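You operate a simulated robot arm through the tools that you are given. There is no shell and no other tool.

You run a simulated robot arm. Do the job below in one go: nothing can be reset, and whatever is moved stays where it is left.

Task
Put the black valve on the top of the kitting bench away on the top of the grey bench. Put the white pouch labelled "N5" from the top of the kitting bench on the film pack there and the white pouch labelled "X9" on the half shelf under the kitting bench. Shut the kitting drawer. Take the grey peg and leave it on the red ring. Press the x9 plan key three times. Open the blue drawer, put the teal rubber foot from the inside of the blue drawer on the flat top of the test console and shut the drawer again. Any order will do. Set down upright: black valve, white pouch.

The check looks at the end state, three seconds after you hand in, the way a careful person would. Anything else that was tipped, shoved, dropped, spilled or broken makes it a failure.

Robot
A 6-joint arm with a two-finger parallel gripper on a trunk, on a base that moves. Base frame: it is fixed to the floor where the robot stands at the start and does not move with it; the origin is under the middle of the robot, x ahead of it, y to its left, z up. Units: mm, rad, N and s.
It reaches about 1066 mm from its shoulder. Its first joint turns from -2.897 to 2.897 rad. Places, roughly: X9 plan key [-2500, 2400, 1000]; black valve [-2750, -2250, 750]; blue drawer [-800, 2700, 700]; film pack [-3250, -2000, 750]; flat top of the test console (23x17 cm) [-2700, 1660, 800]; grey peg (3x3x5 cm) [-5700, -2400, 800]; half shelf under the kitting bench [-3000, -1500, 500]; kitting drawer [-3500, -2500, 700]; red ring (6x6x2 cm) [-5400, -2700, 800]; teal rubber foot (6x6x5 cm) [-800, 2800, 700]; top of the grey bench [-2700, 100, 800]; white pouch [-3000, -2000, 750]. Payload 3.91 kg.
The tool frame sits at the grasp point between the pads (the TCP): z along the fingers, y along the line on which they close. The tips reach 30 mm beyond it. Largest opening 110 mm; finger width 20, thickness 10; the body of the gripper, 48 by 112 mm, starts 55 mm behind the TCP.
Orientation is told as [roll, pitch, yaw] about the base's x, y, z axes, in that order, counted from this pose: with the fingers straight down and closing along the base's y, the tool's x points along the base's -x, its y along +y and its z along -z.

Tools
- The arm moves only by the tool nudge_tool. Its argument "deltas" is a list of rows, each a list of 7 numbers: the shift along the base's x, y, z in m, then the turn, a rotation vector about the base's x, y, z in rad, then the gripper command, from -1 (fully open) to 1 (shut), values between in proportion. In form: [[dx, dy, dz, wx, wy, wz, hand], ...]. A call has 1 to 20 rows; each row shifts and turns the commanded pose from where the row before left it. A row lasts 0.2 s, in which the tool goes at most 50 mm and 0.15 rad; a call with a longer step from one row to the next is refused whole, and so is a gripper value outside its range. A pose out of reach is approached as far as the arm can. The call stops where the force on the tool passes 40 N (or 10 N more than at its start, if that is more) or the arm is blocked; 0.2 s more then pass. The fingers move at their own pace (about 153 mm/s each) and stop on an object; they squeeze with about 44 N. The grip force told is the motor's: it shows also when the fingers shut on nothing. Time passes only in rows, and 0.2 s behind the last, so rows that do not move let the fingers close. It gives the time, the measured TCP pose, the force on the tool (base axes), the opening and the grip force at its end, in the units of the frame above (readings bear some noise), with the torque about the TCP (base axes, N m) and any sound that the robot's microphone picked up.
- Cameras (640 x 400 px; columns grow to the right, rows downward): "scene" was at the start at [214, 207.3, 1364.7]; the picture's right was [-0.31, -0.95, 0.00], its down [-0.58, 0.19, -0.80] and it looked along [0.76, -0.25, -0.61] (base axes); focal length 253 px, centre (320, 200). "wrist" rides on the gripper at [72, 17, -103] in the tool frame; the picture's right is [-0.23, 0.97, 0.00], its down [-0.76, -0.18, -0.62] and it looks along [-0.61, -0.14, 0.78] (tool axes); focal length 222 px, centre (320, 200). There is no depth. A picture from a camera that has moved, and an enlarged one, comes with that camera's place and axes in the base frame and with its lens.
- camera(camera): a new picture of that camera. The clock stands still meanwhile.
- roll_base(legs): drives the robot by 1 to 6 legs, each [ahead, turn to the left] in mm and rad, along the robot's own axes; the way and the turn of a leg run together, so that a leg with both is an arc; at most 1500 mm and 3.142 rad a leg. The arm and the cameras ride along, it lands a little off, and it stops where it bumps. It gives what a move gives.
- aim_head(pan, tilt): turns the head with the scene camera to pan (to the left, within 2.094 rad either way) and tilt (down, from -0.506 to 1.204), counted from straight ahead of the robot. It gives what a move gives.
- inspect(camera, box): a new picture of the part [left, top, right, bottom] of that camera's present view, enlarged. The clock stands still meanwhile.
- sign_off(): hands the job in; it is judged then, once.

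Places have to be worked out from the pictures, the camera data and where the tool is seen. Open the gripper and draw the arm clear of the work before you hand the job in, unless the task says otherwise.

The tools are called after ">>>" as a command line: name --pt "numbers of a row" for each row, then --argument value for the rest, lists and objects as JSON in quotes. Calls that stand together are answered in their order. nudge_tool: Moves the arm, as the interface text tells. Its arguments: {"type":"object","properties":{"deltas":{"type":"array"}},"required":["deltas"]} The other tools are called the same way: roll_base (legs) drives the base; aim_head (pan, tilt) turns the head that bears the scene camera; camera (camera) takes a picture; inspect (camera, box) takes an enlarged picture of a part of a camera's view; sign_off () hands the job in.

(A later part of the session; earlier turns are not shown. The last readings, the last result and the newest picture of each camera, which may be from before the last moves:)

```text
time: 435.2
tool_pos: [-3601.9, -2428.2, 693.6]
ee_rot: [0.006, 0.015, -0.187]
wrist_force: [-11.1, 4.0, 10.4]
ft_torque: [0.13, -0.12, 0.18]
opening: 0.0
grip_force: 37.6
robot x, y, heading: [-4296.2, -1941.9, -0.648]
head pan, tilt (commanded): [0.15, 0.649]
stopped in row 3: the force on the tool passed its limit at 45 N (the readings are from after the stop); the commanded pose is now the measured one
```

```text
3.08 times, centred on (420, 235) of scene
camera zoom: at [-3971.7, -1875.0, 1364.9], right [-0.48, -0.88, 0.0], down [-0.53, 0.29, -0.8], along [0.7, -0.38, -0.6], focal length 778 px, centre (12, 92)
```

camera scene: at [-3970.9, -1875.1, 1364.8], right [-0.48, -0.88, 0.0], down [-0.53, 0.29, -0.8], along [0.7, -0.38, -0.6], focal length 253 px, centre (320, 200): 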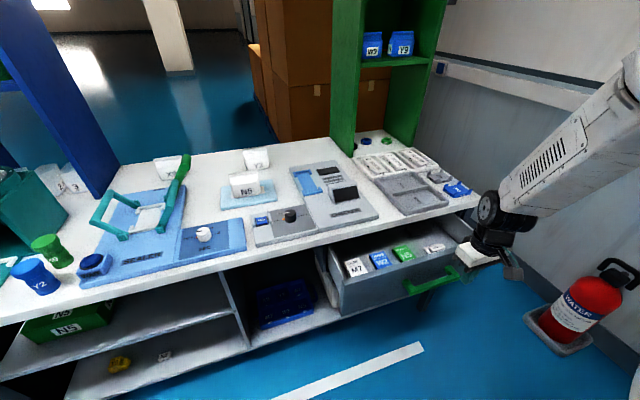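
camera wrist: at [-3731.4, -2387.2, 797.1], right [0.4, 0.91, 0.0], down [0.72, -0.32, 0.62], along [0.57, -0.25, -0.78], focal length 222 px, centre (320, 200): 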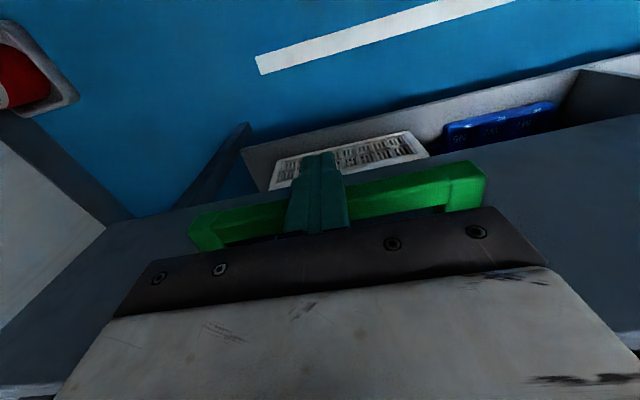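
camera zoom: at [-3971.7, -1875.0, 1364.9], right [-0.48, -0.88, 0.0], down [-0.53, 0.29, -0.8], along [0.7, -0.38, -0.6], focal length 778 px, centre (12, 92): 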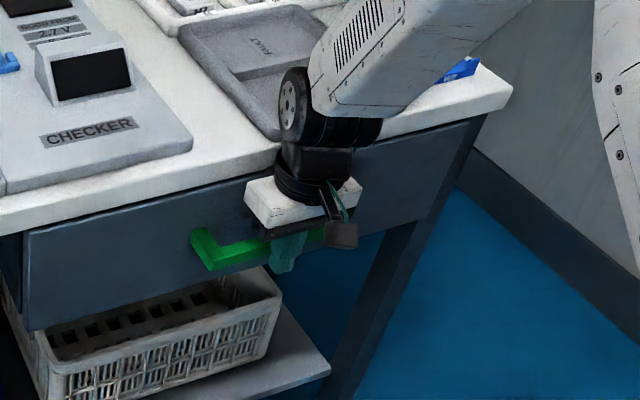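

The stop is felt. I'll back the tool off west and up a bit, then check that the drawer is flush.

>>> nudge_tool --pt "-0.005 0.001 0 0 0 0 1" --pt "-0.02 0.004 0 0 0 0 1" --pt "-0.04 0.008 0 0 0 0 1" --pt "-0.04 0.008 0 0 0 0 1" --pt "-0.02 0.004 0.04 0 0 0 1" --pt "0 0 0.05 0 0 0 1" --pt "0 0 0.05 0 0 0 1" --pt "0 0 0.05 0 0 0 1" --pt "0 0 0.05 0 0 0 1" --pt "0 0 0.05 0 0 0 1" --pt "0 0 0.05 0 0 0 1"

>>> camera --camera "scene"

>>> inspect --camera "scene" --box '[310, 150, 510, 290]'

>>> camera --camera "wrist"

```text
time: 437.6
tool_pos: [-3728.6, -2405.2, 1031.9]
ee_rot: [0.007, 0.013, -0.187]
wrist_force: [-0.7, -0.5, 0.2]
ft_torque: [0.05, 0.03, 0.02]
opening: 0.1
grip_force: 37.3
robot x, y, heading: [-4292.5, -1942.8, -0.646]
head pan, tilt (commanded): [0.15, 0.649]
```

```text
taken
camera scene: at [-3970.8, -1875.5, 1364.7], right [-0.48, -0.88, 0.0], down [-0.53, 0.29, -0.8], along [0.7, -0.38, -0.6], focal length 253 px, centre (320, 200)
```

scene: 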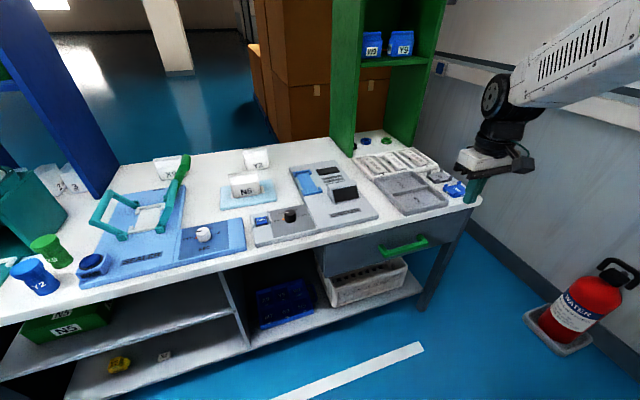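

```text
2.86 times, centred on (410, 220) of scene
camera zoom: at [-3970.8, -1875.5, 1364.7], right [-0.48, -0.88, 0.0], down [-0.53, 0.29, -0.8], along [0.7, -0.38, -0.6], focal length 722 px, centre (63, 143)
```

zoom: 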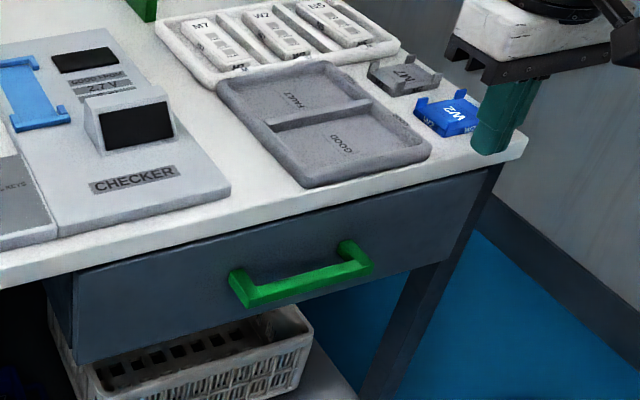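

```text
taken
camera wrist: at [-3794.7, -2374.8, 1136.6], right [0.4, 0.91, 0.0], down [0.72, -0.32, 0.61], along [0.56, -0.24, -0.79], focal length 222 px, centre (320, 200)
```

wrist: 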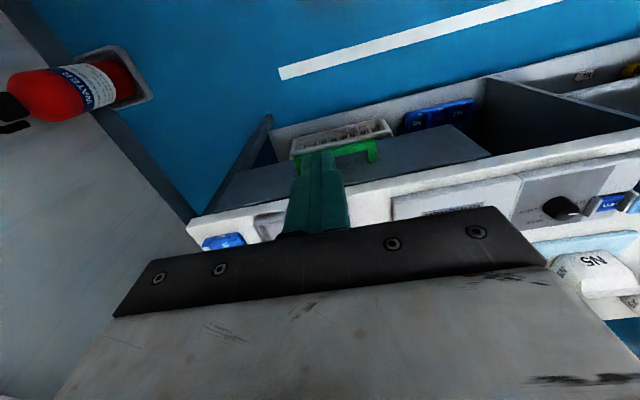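

The drawer looks in, but the gripper body may have met the bench edge at the end. I'll inspect closely for any remaining gap.

>>> inspect --camera "scene" --box '[310, 210, 390, 290]'

>>> inspect --camera "scene" --box '[410, 190, 490, 260]'

>>> inspect --camera "wrist" --box '[200, 80, 520, 260]'

```text
5.00 times, centred on (350, 250) of scene
camera zoom: at [-3970.8, -1875.5, 1364.7], right [-0.48, -0.88, 0.0], down [-0.53, 0.29, -0.8], along [0.7, -0.38, -0.6], focal length 1264 px, centre (170, -50)
```

zoom: 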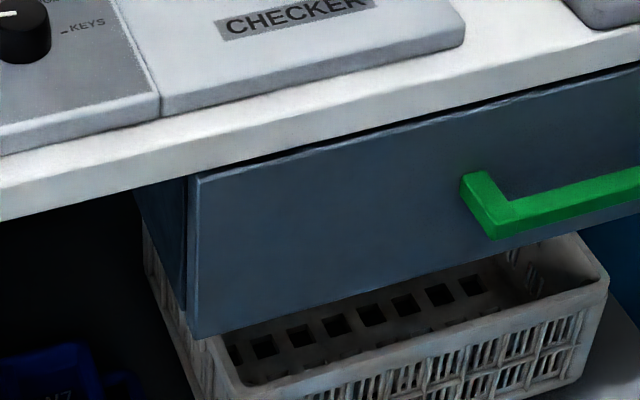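

```text
5.71 times, centred on (450, 225) of scene
camera zoom: at [-3970.8, -1875.5, 1364.7], right [-0.48, -0.88, 0.0], down [-0.53, 0.29, -0.8], along [0.7, -0.38, -0.6], focal length 1445 px, centre (-423, 57)
```

zoom: 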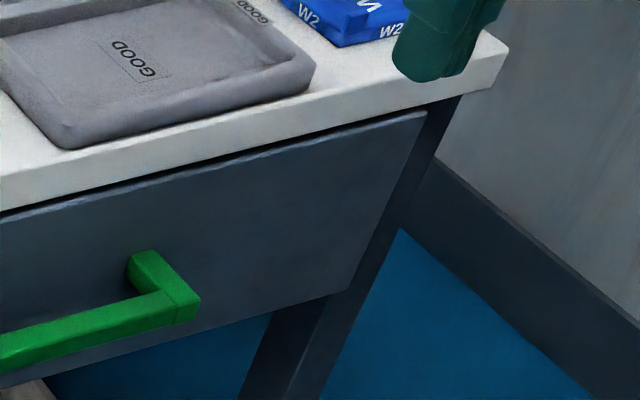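

```text
2.00 times, centred on (360, 170) of wrist
camera zoom: at [-3794.7, -2374.8, 1136.6], right [0.4, 0.91, 0.0], down [0.72, -0.32, 0.61], along [0.56, -0.24, -0.79], focal length 444 px, centre (240, 260)
```

zoom: 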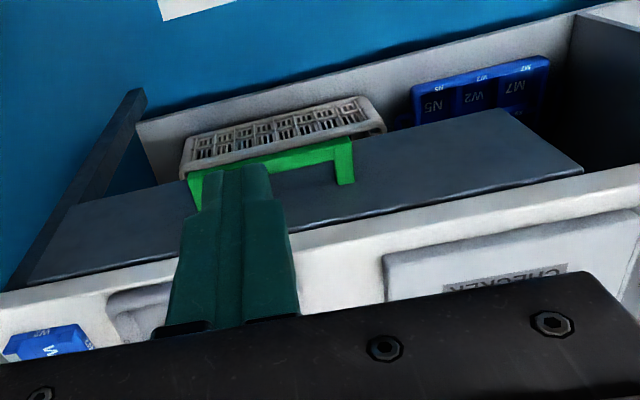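

The force analysis says the bar itself met the drawer's end stop, so it is shut. Next X9: I'll bring the tool in front and reposition the base west of the sealer area.

>>> nudge_tool --pt "-0.027 0.016 0.017 -0.007 -0.012 0 -0.5" --pt "-0.027 0.016 0.017 0 0 0 -0.5" --pt "-0.027 0.016 0.017 0 0 0 -0.5" --pt "-0.027 0.016 0.017 0 0 0 -0.5" --pt "0 0 0 0 0 0 -0.5"

>>> roll_base --legs '[[0, 1.38], [510, 0], [0, -0.924]]'

>>> aim_head --pan 0.0 --tilt 0.6

>>> camera --camera "scene"

>>> camera --camera "wrist"

```text
time: 438.8
tool_pos: [-3834.9, -2338.8, 1099.1]
ee_rot: [0.002, -0.002, -0.187]
wrist_force: [-0.2, -0.3, 0.0]
ft_torque: [-0.01, 0.03, 0.02]
opening: 82.5
grip_force: 0.0
robot x, y, heading: [-4292.5, -1939.8, -0.651]
head pan, tilt (commanded): [0.15, 0.649]
```

```text
time: 447.5
tool_pos: [-3317.7, -1770.2, 1100.6]
ee_rot: [0.0, -0.001, 0.251]
wrist_force: [-0.4, -0.6, 0.4]
ft_torque: [-0.01, -0.02, -0.02]
opening: 82.6
grip_force: 0.1
robot x, y, heading: [-3899.5, -1606.4, -0.216]
head pan, tilt (commanded): [0.15, 0.649]
```

```text
time: 448.2
tool_pos: [-3317.0, -1770.5, 1100.0]
ee_rot: [0.002, 0.0, 0.252]
wrist_force: [0.0, -0.3, -0.5]
ft_torque: [-0.02, 0.0, 0.03]
opening: 82.3
grip_force: 0.1
robot x, y, heading: [-3902.1, -1606.6, -0.21]
head pan, tilt (commanded): [0.0, 0.6]
```

```text
taken
camera scene: at [-3636.5, -1421.9, 1369.1], right [-0.21, -0.98, 0.0], down [-0.55, 0.12, -0.82], along [0.81, -0.17, -0.57], focal length 253 px, centre (320, 200)
```

scene: 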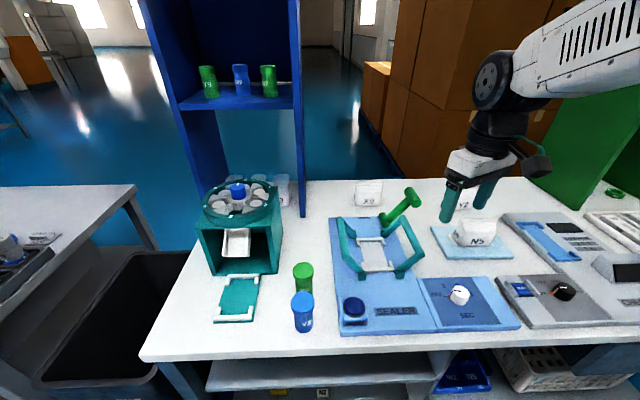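

```text
taken
camera wrist: at [-3392.0, -1771.2, 1203.6], right [-0.02, 1.0, 0.0], down [0.78, 0.02, 0.62], along [0.62, 0.01, -0.78], focal length 222 px, centre (320, 200)
```

wrist: 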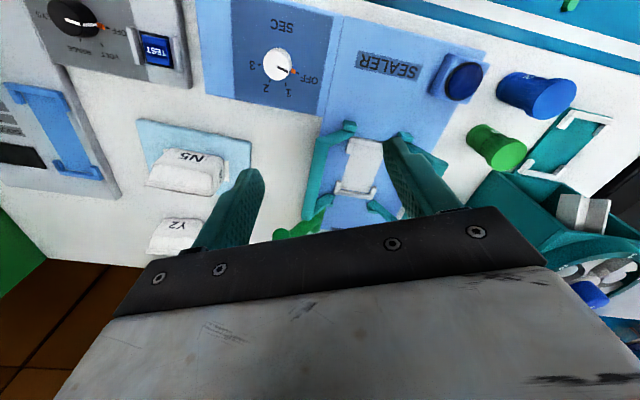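

X9's label is readable. I'll zoom in on X9 and the green sealer lever next to it.

>>> inspect --camera "scene" --box '[330, 160, 450, 260]'

>>> inspect --camera "wrist" --box '[240, 100, 420, 250]'

```text
4.00 times, centred on (390, 210) of scene
camera zoom: at [-3636.5, -1421.9, 1369.1], right [-0.21, -0.98, 0.0], down [-0.55, 0.12, -0.82], along [0.81, -0.17, -0.57], focal length 1011 px, centre (40, 160)
```

zoom: 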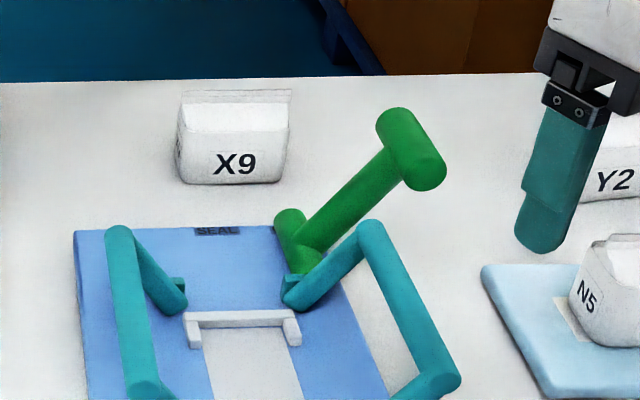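

```text
2.67 times, centred on (330, 175) of wrist
camera zoom: at [-3392.0, -1771.2, 1203.6], right [-0.02, 1.0, 0.0], down [0.78, 0.02, 0.62], along [0.62, 0.01, -0.78], focal length 592 px, centre (293, 267)
```

zoom: 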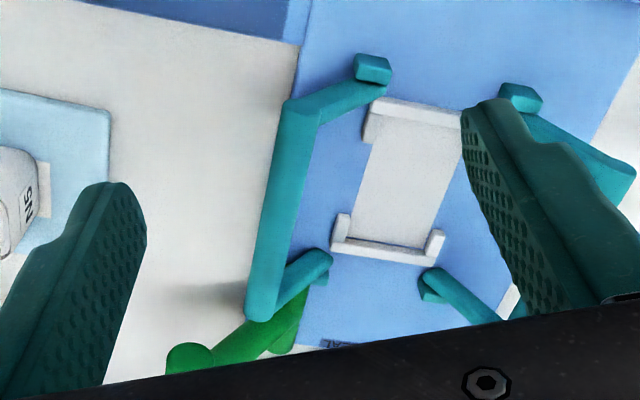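

X9 and the lever (knob ≈(-3074,-1829,936)) are understood. I'll need the gripper turned so its camera ends up on top when tilted under the bench; I'll test that wrist yaw (≈2.94) here at a safe height.

>>> nudge_tool --pt "0 0 0 0 0 0.15 -1" --pt "0 0 0 0 0 0.15 -1" --pt "0 0 0 0 0 0.15 -1" --pt "0 0 0 0 0 0.15 -1" --pt "0 0 0 0 0 0.15 -1" --pt "0 0 0 0 0 0.15 -1" --pt "0 0 0 0 0 0.15 -1" --pt "0 0 0 0 0 0.15 -1" --pt "0 0 0 0 0 0.15 -1" --pt "0 0 0 0 0 0.15 -1" --pt "0 0 0 0 0 0.15 -1" --pt "0 0 0 0 0 0.15 -1" --pt "0 0 0 0 0 0.15 -1" --pt "0 0 0 0 0 0.15 -1" --pt "0 0 0 0 0 0.15 -1" --pt "0 0 0 0 0 0.15 -1" --pt "0 0 0 0 0 0.15 -1" --pt "0 0 0 0 0 0.14 -1"

```text
time: 452.0
tool_pos: [-3311.1, -1727.6, 1098.3]
ee_rot: [0.022, 0.002, 2.922]
wrist_force: [0.4, -0.3, -0.2]
ft_torque: [0.02, 0.01, 0.01]
opening: 110.0
grip_force: 0.1
out of reach, approached as far as the arm can: row 18
robot x, y, heading: [-3904.8, -1604.9, -0.211]
head pan, tilt (commanded): [0.0, 0.6]
```

The wrist yaw limit is near ±3.05 relative to the arm, so I'll use the other direction of rotation. I'll rotate back and move above X9 with the fingers set to close across its short side (yaw ≈ -1.77).

>>> nudge_tool --pt "0 -0.01 0 0 0 -0.15 -1" --pt "0 -0.01 0 0 0 -0.15 -1" --pt "0 -0.01 0 0 0 -0.15 -1" --pt "0 -0.01 0 0 0 -0.15 -1" --pt "0 0 0 0 0 -0.15 -1" --pt "0 0 0 0 0 -0.15 -1" --pt "0 0 0 0 0 -0.15 -1" --pt "0 0 0 0 0 -0.15 -1" --pt "0 0 0 0 0 -0.15 -1" --pt "0 0 0 0 0 -0.15 -1" --pt "0 0 0 0 0 -0.15 -1" --pt "0 0 0 0 0 -0.15 -1" --pt "0 0 0 0 0 -0.15 -1" --pt "0 0 0 0 0 -0.15 -1" --pt "0 0 0 0 0 -0.15 -1" --pt "0 0 0 0 0 -0.15 -1" --pt "0 0 0 0 0 -0.15 -1" --pt "0 0 0 0 0 -0.15 -1" --pt "0 0 0 0 0 -0.15 -1" --pt "0 0 0 0 0 -0.15 -1"

>>> nudge_tool --pt "0.0358 0 -0.008 0 0 -0.141 -1" --pt "0.0358 0 -0.008 0 0 -0.141 -1" --pt "0.0358 0 -0.008 0 0 -0.141 -1" --pt "0.0358 0 -0.008 0 0 -0.141 -1" --pt "0.0358 0 -0.008 0 0 -0.141 -1" --pt "0.0358 0 -0.008 0 0 -0.141 -1" --pt "0.0358 0 -0.008 0 0 -0.141 -1" --pt "0.0358 0 -0.008 0 0 -0.141 -1" --pt "0.0358 0 -0.008 0 0 -0.141 -1" --pt "0.0358 0 -0.008 0 0 -0.141 -1" --pt "0.0358 0 -0.008 0 0 -0.141 -1" --pt "0.0358 0 -0.008 0 0 -0.141 -1" --pt "0 0 0 0 0 0 -1"

>>> camera --camera "wrist"

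>>> camera --camera "scene"

```text
time: 456.2
tool_pos: [-3310.1, -1766.3, 1098.6]
ee_rot: [0.002, 0.0, -0.061]
wrist_force: [0.1, -0.1, 0.0]
ft_torque: [-0.02, 0.04, 0.0]
opening: 110.1
grip_force: 0.0
robot x, y, heading: [-3904.1, -1610.4, -0.208]
head pan, tilt (commanded): [0.0, 0.6]
```

```text
time: 459.0
tool_pos: [-2882.7, -1763.8, 1002.5]
ee_rot: [0.001, -0.001, -1.754]
wrist_force: [0.4, 0.5, 0.4]
ft_torque: [0.0, -0.06, 0.01]
opening: 110.0
grip_force: 0.0
robot x, y, heading: [-3899.9, -1606.5, -0.214]
head pan, tilt (commanded): [0.0, 0.6]
```

```text
taken
camera wrist: at [-2852.5, -1695.7, 1106.2], right [0.92, -0.4, 0.0], down [-0.31, -0.72, 0.62], along [-0.25, -0.57, -0.78], focal length 222 px, centre (320, 200)
```

wrist: 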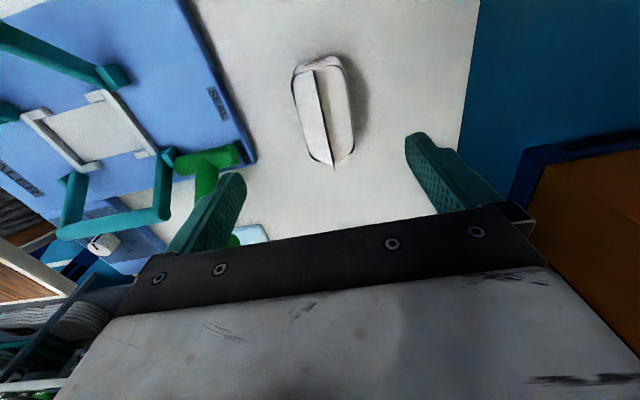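

```text
taken
camera scene: at [-3636.5, -1421.9, 1369.1], right [-0.21, -0.98, 0.0], down [-0.55, 0.12, -0.83], along [0.81, -0.17, -0.56], focal length 253 px, centre (320, 200)
```

scene: 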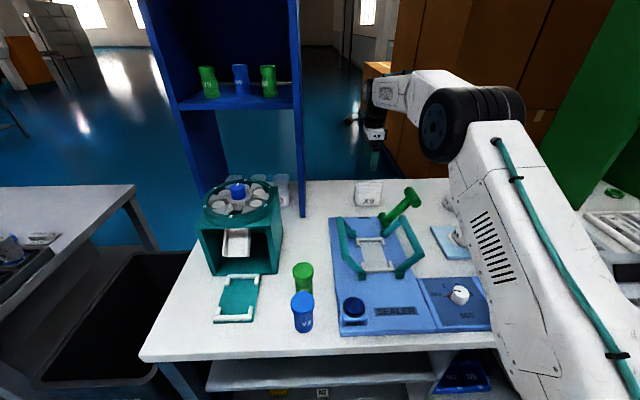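

X9's ridge centre computes to (-2880.5,-1770), tilt 0.21. I'll align and descend around it to z≈838.

>>> nudge_tool --pt "0.002 -0.006 -0.04 0 0 -0.026 -1" --pt "0 0 -0.04 0 0 0 -1" --pt "0 0 -0.04 0 0 0 -1" --pt "0 0 -0.03 0 0 0 -1" --pt "0 0 -0.012 0 0 0 -1" --pt "0 0 0 0 0 0 -1"

>>> camera --camera "wrist"

>>> inspect --camera "scene" --box '[330, 130, 430, 230]'

```text
time: 460.4
tool_pos: [-2880.3, -1772.9, 838.8]
ee_rot: [0.003, -0.001, -1.776]
wrist_force: [0.2, 0.1, 0.9]
ft_torque: [-0.04, 0.01, -0.03]
opening: 109.9
grip_force: 0.1
robot x, y, heading: [-3901.3, -1605.2, -0.216]
head pan, tilt (commanded): [0.0, 0.6]
```

```text
taken
camera wrist: at [-2848.7, -1704.7, 942.1], right [0.91, -0.42, 0.0], down [-0.33, -0.71, 0.62], along [-0.26, -0.57, -0.78], focal length 222 px, centre (320, 200)
```

wrist: 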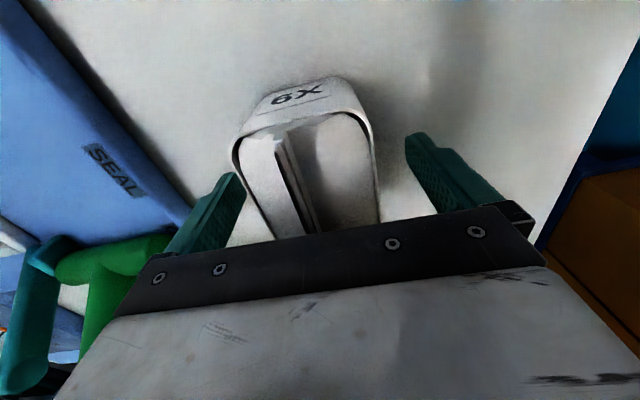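

```text
4.00 times, centred on (380, 180) of scene
camera zoom: at [-3636.5, -1421.9, 1369.1], right [-0.21, -0.98, 0.0], down [-0.55, 0.12, -0.82], along [0.81, -0.17, -0.57], focal length 1011 px, centre (80, 280)
```

zoom: 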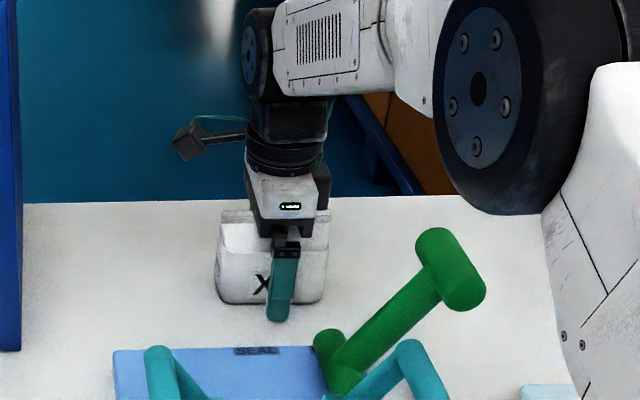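

The pouch is between the fingers (about 4 mm off-centre). Shift, close, and lift gently.

>>> nudge_tool --pt "-0.004 0.001 -0.002 0 0 0 -1" --pt "0 0 0 0 0 0 0" --pt "0 0 0 0 0 0 1" --pt "0 0 0 0 0 0 1" --pt "0 0 0 0 0 0 1" --pt "0 0 0 0 0 0 1"

>>> nudge_tool --pt "0 0 0.003 0 0 0 1" --pt "0 0 0.003 0 0 0 1" --pt "0 0 0.004 0 0 0 1" --pt "0 0 0.006 0 0 0 1" --pt "0 0 0.008 0 0 0 1" --pt "0 0 0.01 0 0 0 1" --pt "0 0 0.01 0 0 0 1" --pt "0 0 0.008 0 0 0 1" --pt "0 0 0.004 0 0 0 1"

>>> camera --camera "wrist"

>>> inspect --camera "scene" --box '[330, 110, 430, 210]'

```text
time: 461.8
tool_pos: [-2883.2, -1771.1, 838.1]
ee_rot: [0.001, -0.002, -1.777]
wrist_force: [0.1, -0.2, 4.2]
ft_torque: [0.02, 0.16, 0.01]
opening: 57.5
grip_force: 43.3
robot x, y, heading: [-3902.4, -1601.7, -0.211]
head pan, tilt (commanded): [0.0, 0.6]
```

```text
time: 463.8
tool_pos: [-2884.3, -1770.9, 894.0]
ee_rot: [0.003, -0.001, -1.775]
wrist_force: [-0.3, 0.2, -1.7]
ft_torque: [0.03, 0.0, 0.02]
opening: 57.6
grip_force: 44.0
robot x, y, heading: [-3900.2, -1604.4, -0.219]
head pan, tilt (commanded): [0.0, 0.6]
```

```text
taken
camera wrist: at [-2852.9, -1703.0, 997.1], right [0.91, -0.42, 0.0], down [-0.33, -0.71, 0.62], along [-0.26, -0.57, -0.78], focal length 222 px, centre (320, 200)
```

wrist: 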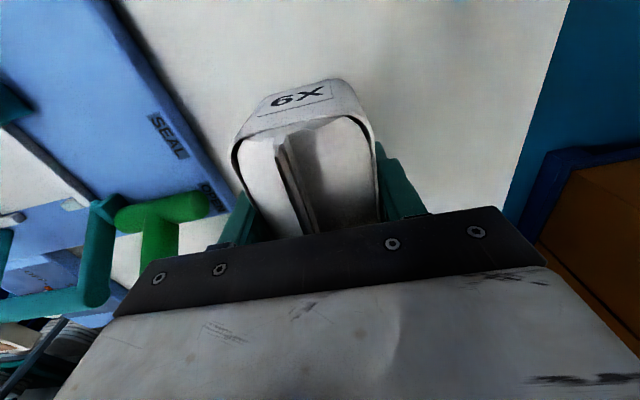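

```text
4.00 times, centred on (380, 160) of scene
camera zoom: at [-3636.4, -1421.9, 1369.1], right [-0.21, -0.98, 0.0], down [-0.55, 0.12, -0.82], along [0.81, -0.17, -0.57], focal length 1011 px, centre (80, 360)
```

zoom: 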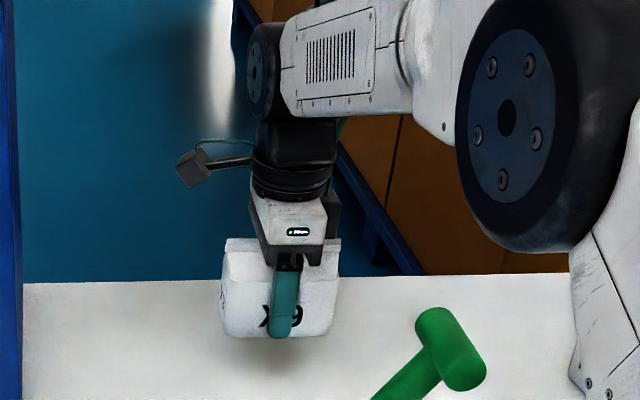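

X9 is held. I'll carry it slowly to a free spot at about (-2880,-1990), turning it 84° so its long axis points along the approach direction.

>>> nudge_tool --pt "0 -0.006 0.002 0 0 -0.06 1" --pt "0 -0.012 0.002 0 0 -0.09 1" --pt "0 -0.0145 0.002 0 0 -0.1 1" --pt "0 -0.0145 0.002 0 0 -0.1 1" --pt "0 -0.0145 0 0 0 -0.1 1" --pt "0 -0.0145 0 0 0 -0.1 1" --pt "0 -0.0145 0 0 0 -0.1 1" --pt "0 -0.0145 0 0 0 -0.1 1" --pt "0 -0.0145 0 0 0 -0.1 1" --pt "0 -0.0145 0 0 0 -0.1 1" --pt "0 -0.0145 0 0 0 -0.1 1" --pt "0 -0.0145 0 0 0 -0.1 1" --pt "0 -0.0145 0 0 0 -0.1 1" --pt "0 -0.0145 0 0 0 -0.1 1" --pt "0 -0.0145 0 0 0 -0.1 1" --pt "0 -0.0145 0 0 0 -0.08 1" --pt "0.002 -0.006 0 0 0 -0.039 1" --pt "0.002 0 0 0 0 0 1"

>>> camera --camera "wrist"

>>> camera --camera "scene"

```text
time: 467.6
tool_pos: [-2881.8, -1999.6, 902.0]
ee_rot: [0.001, -0.003, 2.935]
wrist_force: [-0.5, -0.5, -0.2]
ft_torque: [-0.01, 0.0, -0.01]
opening: 57.5
grip_force: 44.3
robot x, y, heading: [-3901.3, -1606.7, -0.212]
head pan, tilt (commanded): [0.0, 0.6]
```

```text
taken
camera wrist: at [-2813.9, -2029.9, 1004.1], right [-0.42, -0.91, 0.0], down [-0.71, 0.33, 0.62], along [-0.57, 0.26, -0.78], focal length 222 px, centre (320, 200)
```

wrist: 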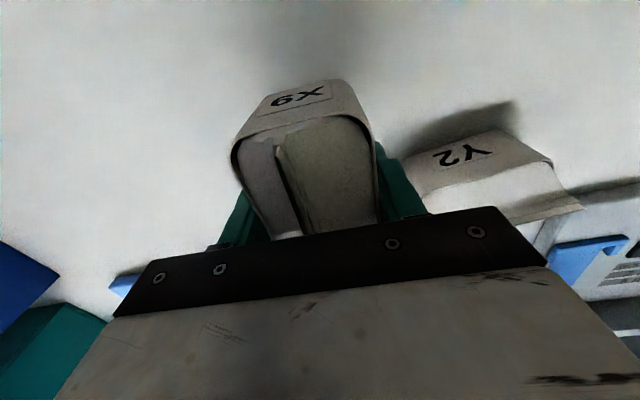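

```text
taken
camera scene: at [-3636.5, -1422.0, 1369.1], right [-0.21, -0.98, 0.0], down [-0.55, 0.12, -0.82], along [0.81, -0.17, -0.57], focal length 253 px, centre (320, 200)
```

scene: 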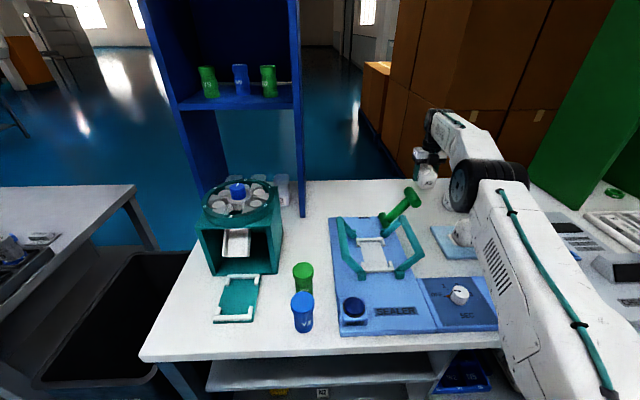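

Orientation is δ≈-0.2; I'll turn back 0.1 rad for wrist margin, shift slightly north, and lower to just above the table.

>>> nudge_tool --pt "0.001 0.004 -0.006 0 0 0.05 1" --pt "0.001 0.004 -0.01 0 0 0.05 1" --pt "0 0.002 -0.012 0 0 0 1" --pt "0 0 -0.012 0 0 0 1" --pt "0 0 -0.01 0 0 0 1" --pt "0 0 -0.007 0 0 0 1" --pt "0 0 -0.003 0 0 0 1" --pt "0 0 0 0 0 0 1"

>>> nudge_tool --pt "0 0 -0.002 0 0 0 1" --pt "0 0 -0.001 0 0 0 1" --pt "0 0 0 0 0 0 1"

```text
time: 469.4
tool_pos: [-2878.6, -1989.1, 842.0]
ee_rot: [0.002, -0.003, 3.037]
wrist_force: [-0.4, 0.3, -1.0]
ft_torque: [-0.01, 0.02, 0.0]
opening: 57.3
grip_force: 43.6
robot x, y, heading: [-3905.0, -1608.9, -0.212]
head pan, tilt (commanded): [0.0, 0.6]
```

```text
time: 470.2
tool_pos: [-2878.8, -1987.7, 839.5]
ee_rot: [0.002, -0.001, 3.038]
wrist_force: [0.0, 0.0, -0.8]
ft_torque: [0.0, 0.01, -0.01]
opening: 57.4
grip_force: 43.8
robot x, y, heading: [-3900.2, -1606.4, -0.216]
head pan, tilt (commanded): [0.0, 0.6]
```

>>> nudge_tool --pt "0 0 -0.002 0 0 0 1" --pt "0 0 -0.001 0 0 0 1" --pt "0 0 0 0 0 0 1"

```text
time: 471.0
tool_pos: [-2878.6, -1989.4, 837.3]
ee_rot: [0.002, 0.001, 3.036]
wrist_force: [-1.8, -0.6, 10.4]
ft_torque: [0.28, 0.49, 0.01]
opening: 57.6
grip_force: 43.6
robot x, y, heading: [-3899.8, -1605.8, -0.21]
head pan, tilt (commanded): [0.0, 0.6]
```

Contact (10 N). Opening and rising.

>>> nudge_tool --pt "0 0 0.001 0 0 0 1" --pt "0 0 0 0 0 0 0.4" --pt "0 0 0 0 0 0 -0.5" --pt "0 0 0 0 0 0 -1" --pt "0 0 0 0 0 0 -1" --pt "0 0 0.02 0 0 0 -1" --pt "0 0 0.04 0 0 0 -1" --pt "0 0 0.04 0 0 0 -1" --pt "0 0 0.04 0 0 0 -1" --pt "0 0 0.03 0 0 0 -1" --pt "0 0 0 0 0 0 -1"

>>> camera --camera "wrist"

>>> inspect --camera "scene" --box '[370, 130, 490, 230]'

```text
time: 473.4
tool_pos: [-2890.8, -1984.9, 1004.6]
ee_rot: [0.001, -0.003, 3.037]
wrist_force: [0.8, 0.1, 0.2]
ft_torque: [-0.02, 0.03, 0.03]
opening: 110.3
grip_force: 0.1
out of reach, approached as far as the arm can: row 9, 10
robot x, y, heading: [-3902.7, -1608.5, -0.209]
head pan, tilt (commanded): [0.0, 0.6]
```

```text
taken
camera wrist: at [-2821.6, -2008.1, 1107.7], right [-0.33, -0.94, 0.0], down [-0.74, 0.26, 0.62], along [-0.59, 0.2, -0.78], focal length 222 px, centre (320, 200)
```

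wrist: 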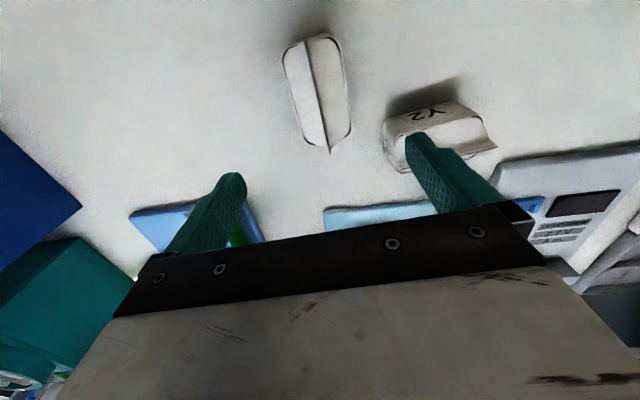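

```text
4.00 times, centred on (430, 180) of scene
camera zoom: at [-3636.4, -1422.0, 1369.1], right [-0.21, -0.98, 0.0], down [-0.55, 0.12, -0.82], along [0.81, -0.17, -0.57], focal length 1011 px, centre (-120, 280)
```

zoom: 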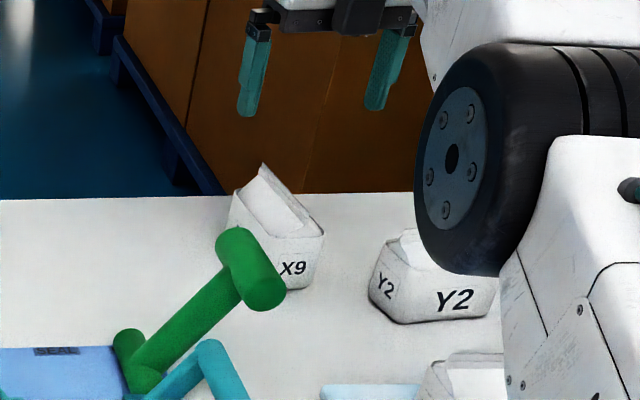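

X9 now stands upright with its long axis along my approach. I'll retreat west a bit and tilt the open gripper about 54° so it can grip from the west side.

>>> nudge_tool --pt "-0.03 0.003 0 0 0 0 -1" --pt "-0.03 0.003 0 -0.0136 -0.135 0 -1" --pt "-0.02 0.002 0 -0.0136 -0.135 0 -1" --pt "-0.015 0.0015 -0.005 -0.0136 -0.135 0 -1" --pt "-0.005 0 -0.01 -0.0136 -0.135 0 -1" --pt "0 0 -0.01 -0.0136 -0.135 0 -1" --pt "0 0 -0.01 -0.0136 -0.135 0 -1" --pt "0 0 -0.01 -0.0136 -0.135 0 -1" --pt "0 0 0 0 0 0 -1"

>>> camera --camera "wrist"

>>> camera --camera "scene"

```text
time: 475.4
tool_pos: [-2991.6, -1974.6, 958.2]
ee_rot: [-0.005, 0.947, 3.032]
wrist_force: [0.0, 0.9, -0.5]
ft_torque: [-0.03, 0.02, -0.02]
opening: 109.9
grip_force: 0.1
robot x, y, heading: [-3901.6, -1610.8, -0.21]
head pan, tilt (commanded): [0.0, 0.6]
```

```text
taken
camera wrist: at [-3034.9, -1986.5, 1077.0], right [-0.23, -0.95, -0.19], down [-0.93, 0.28, -0.25], along [0.29, 0.11, -0.95], focal length 222 px, centre (320, 200)
```

wrist: 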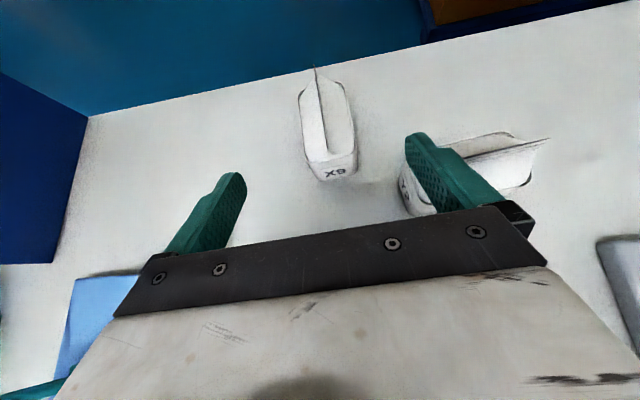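

```text
taken
camera scene: at [-3636.5, -1422.0, 1369.1], right [-0.21, -0.98, 0.0], down [-0.55, 0.12, -0.83], along [0.81, -0.17, -0.56], focal length 253 px, centre (320, 200)
```

scene: 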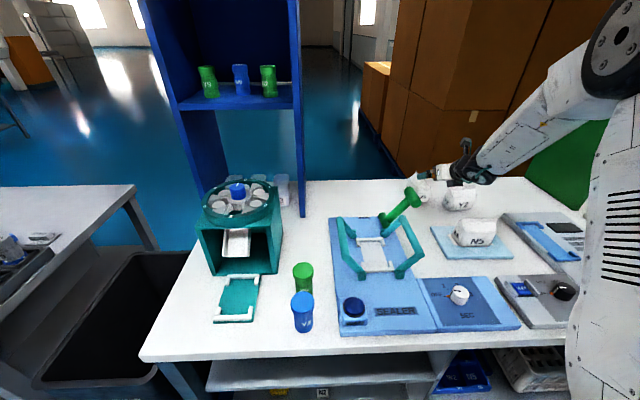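

The tilted gripper looks down on X9 between its fingers, with Y2 just clear to the south. I'll narrow the opening to ~90 mm and go to a pre-grasp pose.

>>> nudge_tool --pt "0.0102 -0.002 -0.027 0 0 0 -0.64" --pt "0.0102 -0.002 -0.027 0 0 0 -0.64" --pt "0.0102 -0.0014 -0.026 0 0 0 -0.64" --pt "0 0 0 0 0 0 -0.64"

>>> camera --camera "wrist"

>>> inspect --camera "scene" --box '[380, 120, 520, 240]'

```text
time: 476.4
tool_pos: [-2960.5, -1979.0, 880.2]
ee_rot: [-0.006, 0.95, 3.034]
wrist_force: [0.2, 0.1, 0.3]
ft_torque: [-0.01, -0.01, -0.01]
opening: 90.5
grip_force: 0.0
robot x, y, heading: [-3903.2, -1607.8, -0.213]
head pan, tilt (commanded): [0.0, 0.6]
```

```text
taken
camera wrist: at [-3003.9, -1991.4, 998.9], right [-0.23, -0.95, -0.19], down [-0.93, 0.28, -0.26], along [0.3, 0.11, -0.95], focal length 222 px, centre (320, 200)
```

wrist: 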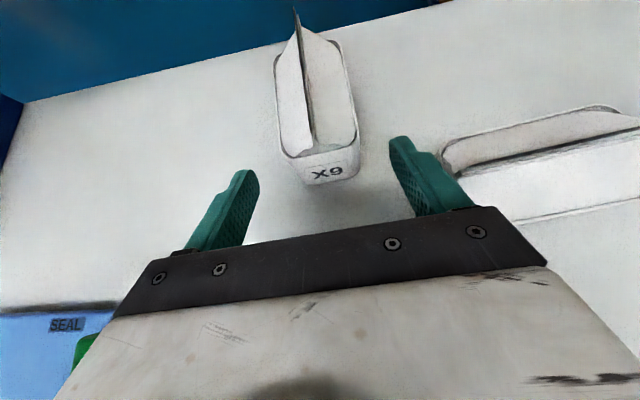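

```text
3.33 times, centred on (450, 180) of scene
camera zoom: at [-3636.5, -1422.0, 1369.1], right [-0.21, -0.98, 0.0], down [-0.55, 0.12, -0.83], along [0.81, -0.17, -0.56], focal length 843 px, centre (-113, 267)
```

zoom: 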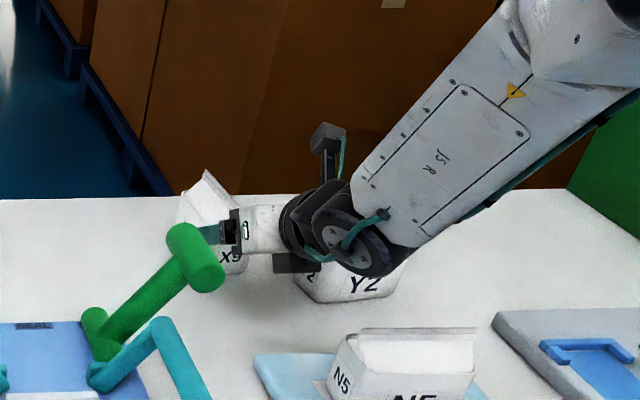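

Clearances to N5, Y2 and the lever look fine. I'll advance 60 mm along the tool axis so the fingers straddle the pouch body.

>>> nudge_tool --pt "0.0158 -0.002 -0.0124 0 0 0 -0.64" --pt "0.0158 -0.002 -0.0124 0 0 0 -0.64" --pt "0.0158 -0.002 -0.0124 0 0 0 -0.64" --pt "0 0 0 0 0 0 -0.64"

>>> camera --camera "wrist"

>>> inspect --camera "scene" --box '[380, 120, 520, 240]'

```text
time: 477.4
tool_pos: [-2913.8, -1985.6, 843.2]
ee_rot: [-0.005, 0.948, 3.032]
wrist_force: [0.2, -0.1, 0.3]
ft_torque: [0.02, -0.02, -0.01]
opening: 90.3
grip_force: 0.0
robot x, y, heading: [-3903.9, -1606.6, -0.21]
head pan, tilt (commanded): [0.0, 0.6]
```

```text
taken
camera wrist: at [-2956.6, -1997.7, 961.6], right [-0.23, -0.95, -0.19], down [-0.93, 0.28, -0.26], along [0.3, 0.11, -0.95], focal length 222 px, centre (320, 200)
```

wrist: 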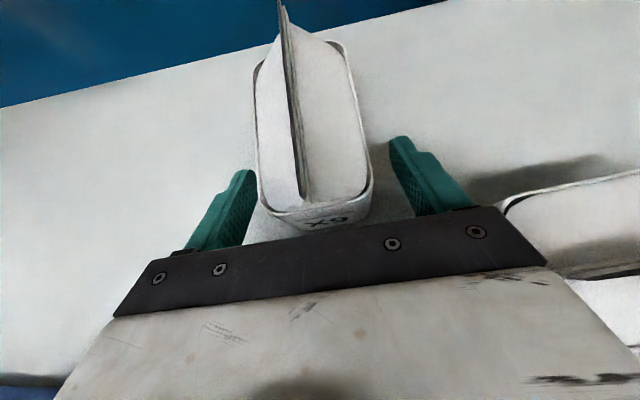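

```text
3.33 times, centred on (450, 180) of scene
camera zoom: at [-3636.5, -1422.0, 1369.1], right [-0.21, -0.98, 0.0], down [-0.55, 0.12, -0.82], along [0.81, -0.17, -0.57], focal length 843 px, centre (-113, 267)
```

zoom: 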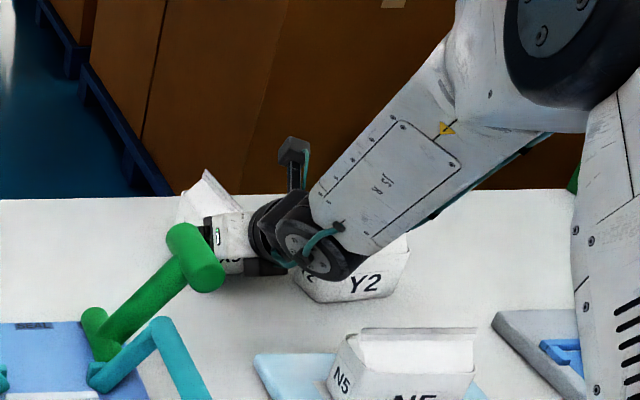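

Centred between the fingers with no contact. Closing now, then lifting very gently.

>>> nudge_tool --pt "0 0 0 0 0 0 0" --pt "0 0 0 0 0 0 1" --pt "0 0 0 0 0 0 1" --pt "0 0 0 0 0 0 1" --pt "0 0 0 0 0 0 1"

>>> nudge_tool --pt "0 0 0.002 0 0 0 1" --pt "0 0 0.003 0 0 0 1" --pt "0 0 0.004 0 0 0 1" --pt "0 0 0.006 0 0 0 1" --pt "0 0 0.008 0 0 0 1"

>>> camera --camera "wrist"

>>> inspect --camera "scene" --box '[380, 120, 520, 240]'

```text
time: 478.6
tool_pos: [-2914.2, -1986.6, 843.0]
ee_rot: [-0.006, 0.949, 3.034]
wrist_force: [-0.1, -0.3, -0.2]
ft_torque: [-0.02, -0.02, 0.01]
opening: 57.3
grip_force: 43.8
robot x, y, heading: [-3901.0, -1608.7, -0.214]
head pan, tilt (commanded): [0.0, 0.6]
```

```text
time: 479.8
tool_pos: [-2913.2, -1985.8, 864.5]
ee_rot: [-0.004, 0.948, 3.035]
wrist_force: [-0.6, -0.3, -0.7]
ft_torque: [0.0, 0.02, -0.02]
opening: 57.2
grip_force: 43.9
robot x, y, heading: [-3905.9, -1607.4, -0.217]
head pan, tilt (commanded): [0.0, 0.6]
```

```text
taken
camera wrist: at [-2956.4, -1998.4, 983.4], right [-0.23, -0.95, -0.19], down [-0.93, 0.28, -0.25], along [0.29, 0.11, -0.95], focal length 222 px, centre (320, 200)
```

wrist: 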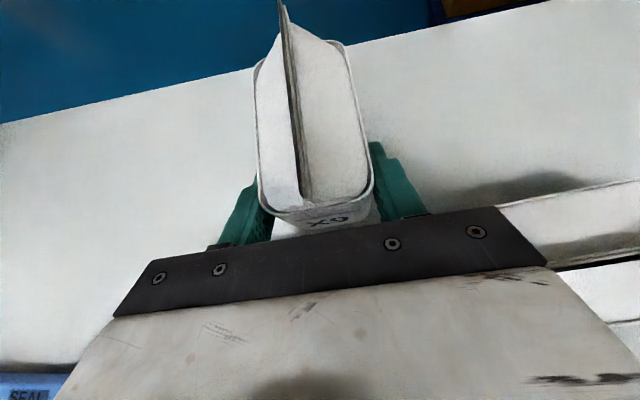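

```text
3.33 times, centred on (450, 180) of scene
camera zoom: at [-3636.4, -1422.0, 1369.1], right [-0.21, -0.98, 0.0], down [-0.55, 0.12, -0.82], along [0.81, -0.17, -0.57], focal length 843 px, centre (-113, 267)
```

zoom: 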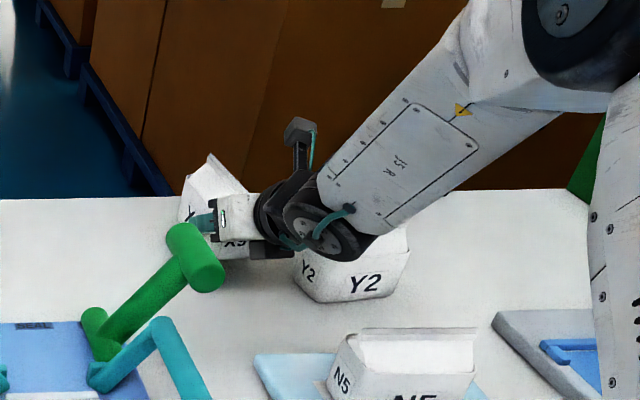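

X9 follows the gripper. I'll keep lifting gently to about z=990.

>>> nudge_tool --pt "0 0 0.006 0 0 0 1" --pt "0 0 0.009 0 0 0 1" --pt "-0.001 0 0.011 0 0 0 1" --pt "-0.002 0 0.012 0 0 0 1" --pt "-0.002 0 0.012 0 0 0 1" --pt "-0.002 0 0.012 0 0 0 1" --pt "-0.002 0 0.012 0 0 0 1" --pt "-0.002 0 0.012 0 0 0 1" --pt "-0.002 0 0.012 0 0 0 1" --pt "-0.002 0 0.012 0 0 0 1" --pt "-0.002 0 0.011 0 0 0 1" --pt "-0.002 0 0.008 0 0 0 1" --pt "0 0 0.004 0 0 0 1"

>>> camera --camera "wrist"

>>> camera --camera "scene"

```text
time: 482.6
tool_pos: [-2932.4, -1987.1, 996.4]
ee_rot: [-0.004, 0.948, 3.035]
wrist_force: [0.3, 0.0, -1.1]
ft_torque: [0.01, 0.04, -0.03]
opening: 57.5
grip_force: 44.1
robot x, y, heading: [-3901.7, -1608.7, -0.214]
head pan, tilt (commanded): [0.0, 0.6]
```

```text
taken
camera wrist: at [-2975.7, -1997.8, 1116.1], right [-0.23, -0.95, -0.19], down [-0.93, 0.28, -0.25], along [0.29, 0.11, -0.95], focal length 222 px, centre (320, 200)
```

wrist: 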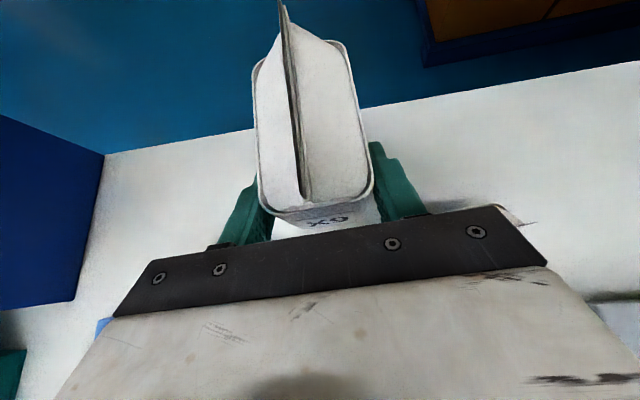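

```text
taken
camera scene: at [-3636.4, -1422.0, 1369.1], right [-0.21, -0.98, 0.0], down [-0.55, 0.12, -0.82], along [0.81, -0.17, -0.57], focal length 253 px, centre (320, 200)
```

scene: 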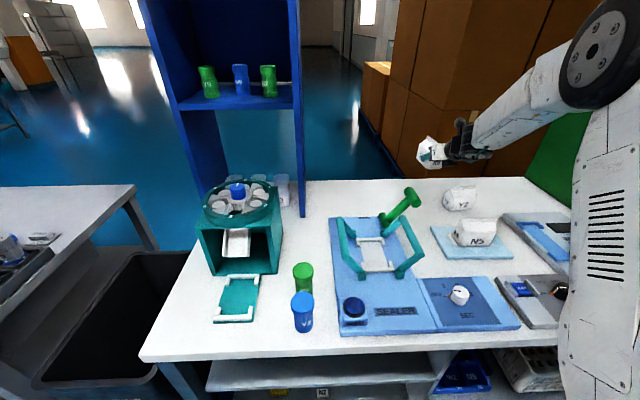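

X9 is safely up. I'll carry it back west, rising to z≈1040 to pass over N5 and the lever.

>>> nudge_tool --pt "-0.006 0.002 0.004 0 0 0 1" --pt "-0.012 0.004 0.006 0 0 0 1" --pt "-0.016 0.004 0.008 0 0 0 1" --pt "-0.02 0.005 0.008 0 0 0 1" --pt "-0.02 0.005 0.008 0 0 0 1" --pt "-0.021 0.005 0.006 0 0 0 1" --pt "-0.021 0.007 0.004 0 0 0 1" --pt "-0.021 0.007 0 0 0 0 1" --pt "-0.021 0.008 0 0 0 0 1" --pt "-0.021 0.008 0 0 0 0 1" --pt "-0.021 0.008 0 0 0 0 1" --pt "-0.021 0.008 0 0 0 0 1" --pt "-0.021 0.008 0 0 0 0 1" --pt "-0.021 0.008 0 0 0 0 1" --pt "-0.021 0.008 0 0 0 0 1" --pt "-0.021 0.008 0 0 0 0 1" --pt "-0.021 0.008 0 0 0 0 1" --pt "-0.021 0.008 0 0 0 0 1" --pt "-0.021 0.008 0 0 0 0 1" --pt "-0.021 0.008 0 0 0 0 1"

>>> camera --camera "wrist"

>>> camera --camera "scene"

```text
time: 486.8
tool_pos: [-3288.9, -1875.7, 1063.8]
ee_rot: [-0.006, 0.947, 3.035]
wrist_force: [0.3, 0.3, -1.6]
ft_torque: [-0.02, 0.02, 0.01]
opening: 57.4
grip_force: 44.0
out of reach, approached as far as the arm can: row 18, 19, 20
robot x, y, heading: [-3901.4, -1610.7, -0.214]
head pan, tilt (commanded): [0.0, 0.6]
```

```text
taken
camera wrist: at [-3333.1, -1886.8, 1183.3], right [-0.23, -0.95, -0.19], down [-0.93, 0.28, -0.25], along [0.29, 0.12, -0.95], focal length 222 px, centre (320, 200)
```

wrist: 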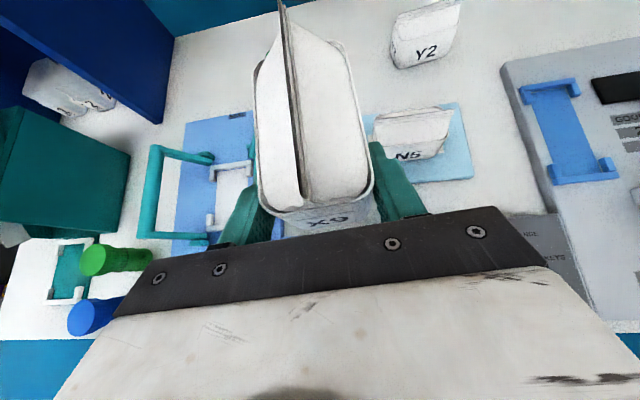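

```text
taken
camera scene: at [-3636.3, -1422.0, 1369.1], right [-0.21, -0.98, 0.0], down [-0.55, 0.12, -0.82], along [0.81, -0.17, -0.57], focal length 253 px, centre (320, 200)
```

scene: 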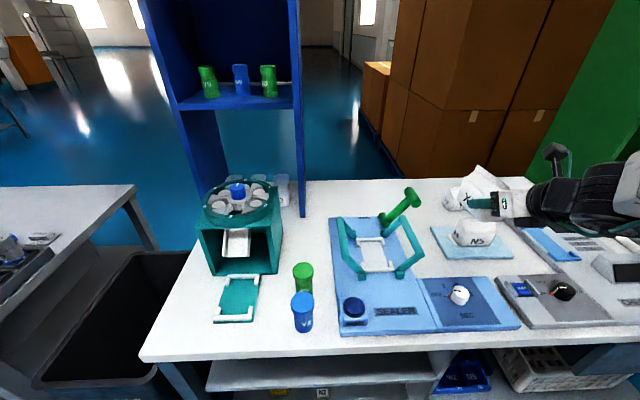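

X9 is close to the robot now. I'll back the base away to the north-west so I can reach the half shelf from the aisle.

>>> roll_base --legs '[[0, -0.54], [-360, 0], [0, 0.54]]'

>>> aim_head --pan 0.0 --tilt 0.7

>>> camera --camera "scene"

>>> camera --camera "wrist"

```text
time: 492.2
tool_pos: [-3554.8, -1618.3, 1064.7]
ee_rot: [-0.007, 0.945, 3.05]
wrist_force: [-0.4, 0.5, -0.6]
ft_torque: [0.02, -0.01, -0.01]
opening: 57.2
grip_force: 44.3
robot x, y, heading: [-4171.2, -1361.9, -0.199]
head pan, tilt (commanded): [0.0, 0.6]
```

```text
time: 492.8
tool_pos: [-3553.5, -1618.8, 1064.7]
ee_rot: [-0.006, 0.946, 3.053]
wrist_force: [0.3, -0.9, -0.1]
ft_torque: [-0.01, 0.02, 0.04]
opening: 57.6
grip_force: 44.0
robot x, y, heading: [-4169.4, -1358.8, -0.193]
head pan, tilt (commanded): [0.0, 0.7]
```

```text
taken
camera scene: at [-3912.0, -1170.0, 1360.5], right [-0.19, -0.98, 0.0], down [-0.63, 0.12, -0.77], along [0.75, -0.15, -0.64], focal length 253 px, centre (320, 200)
```

scene: 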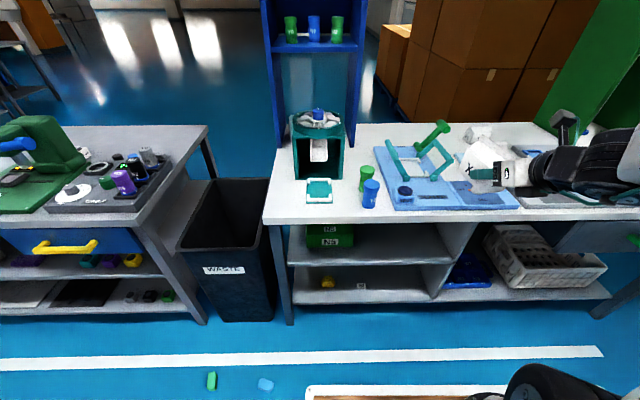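

```text
taken
camera wrist: at [-3596.5, -1630.3, 1183.3], right [-0.22, -0.96, -0.19], down [-0.93, 0.26, -0.25], along [0.29, 0.12, -0.95], focal length 222 px, centre (320, 200)
```

wrist: 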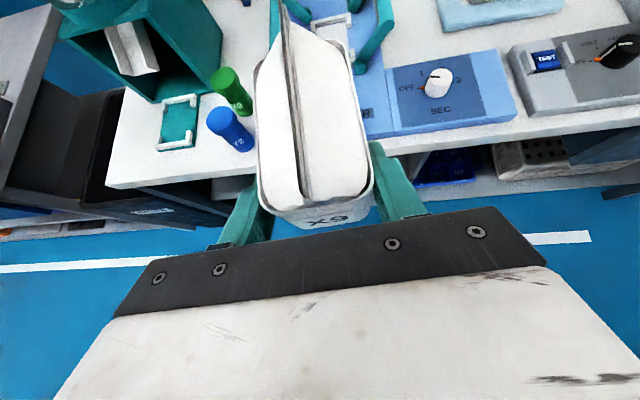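

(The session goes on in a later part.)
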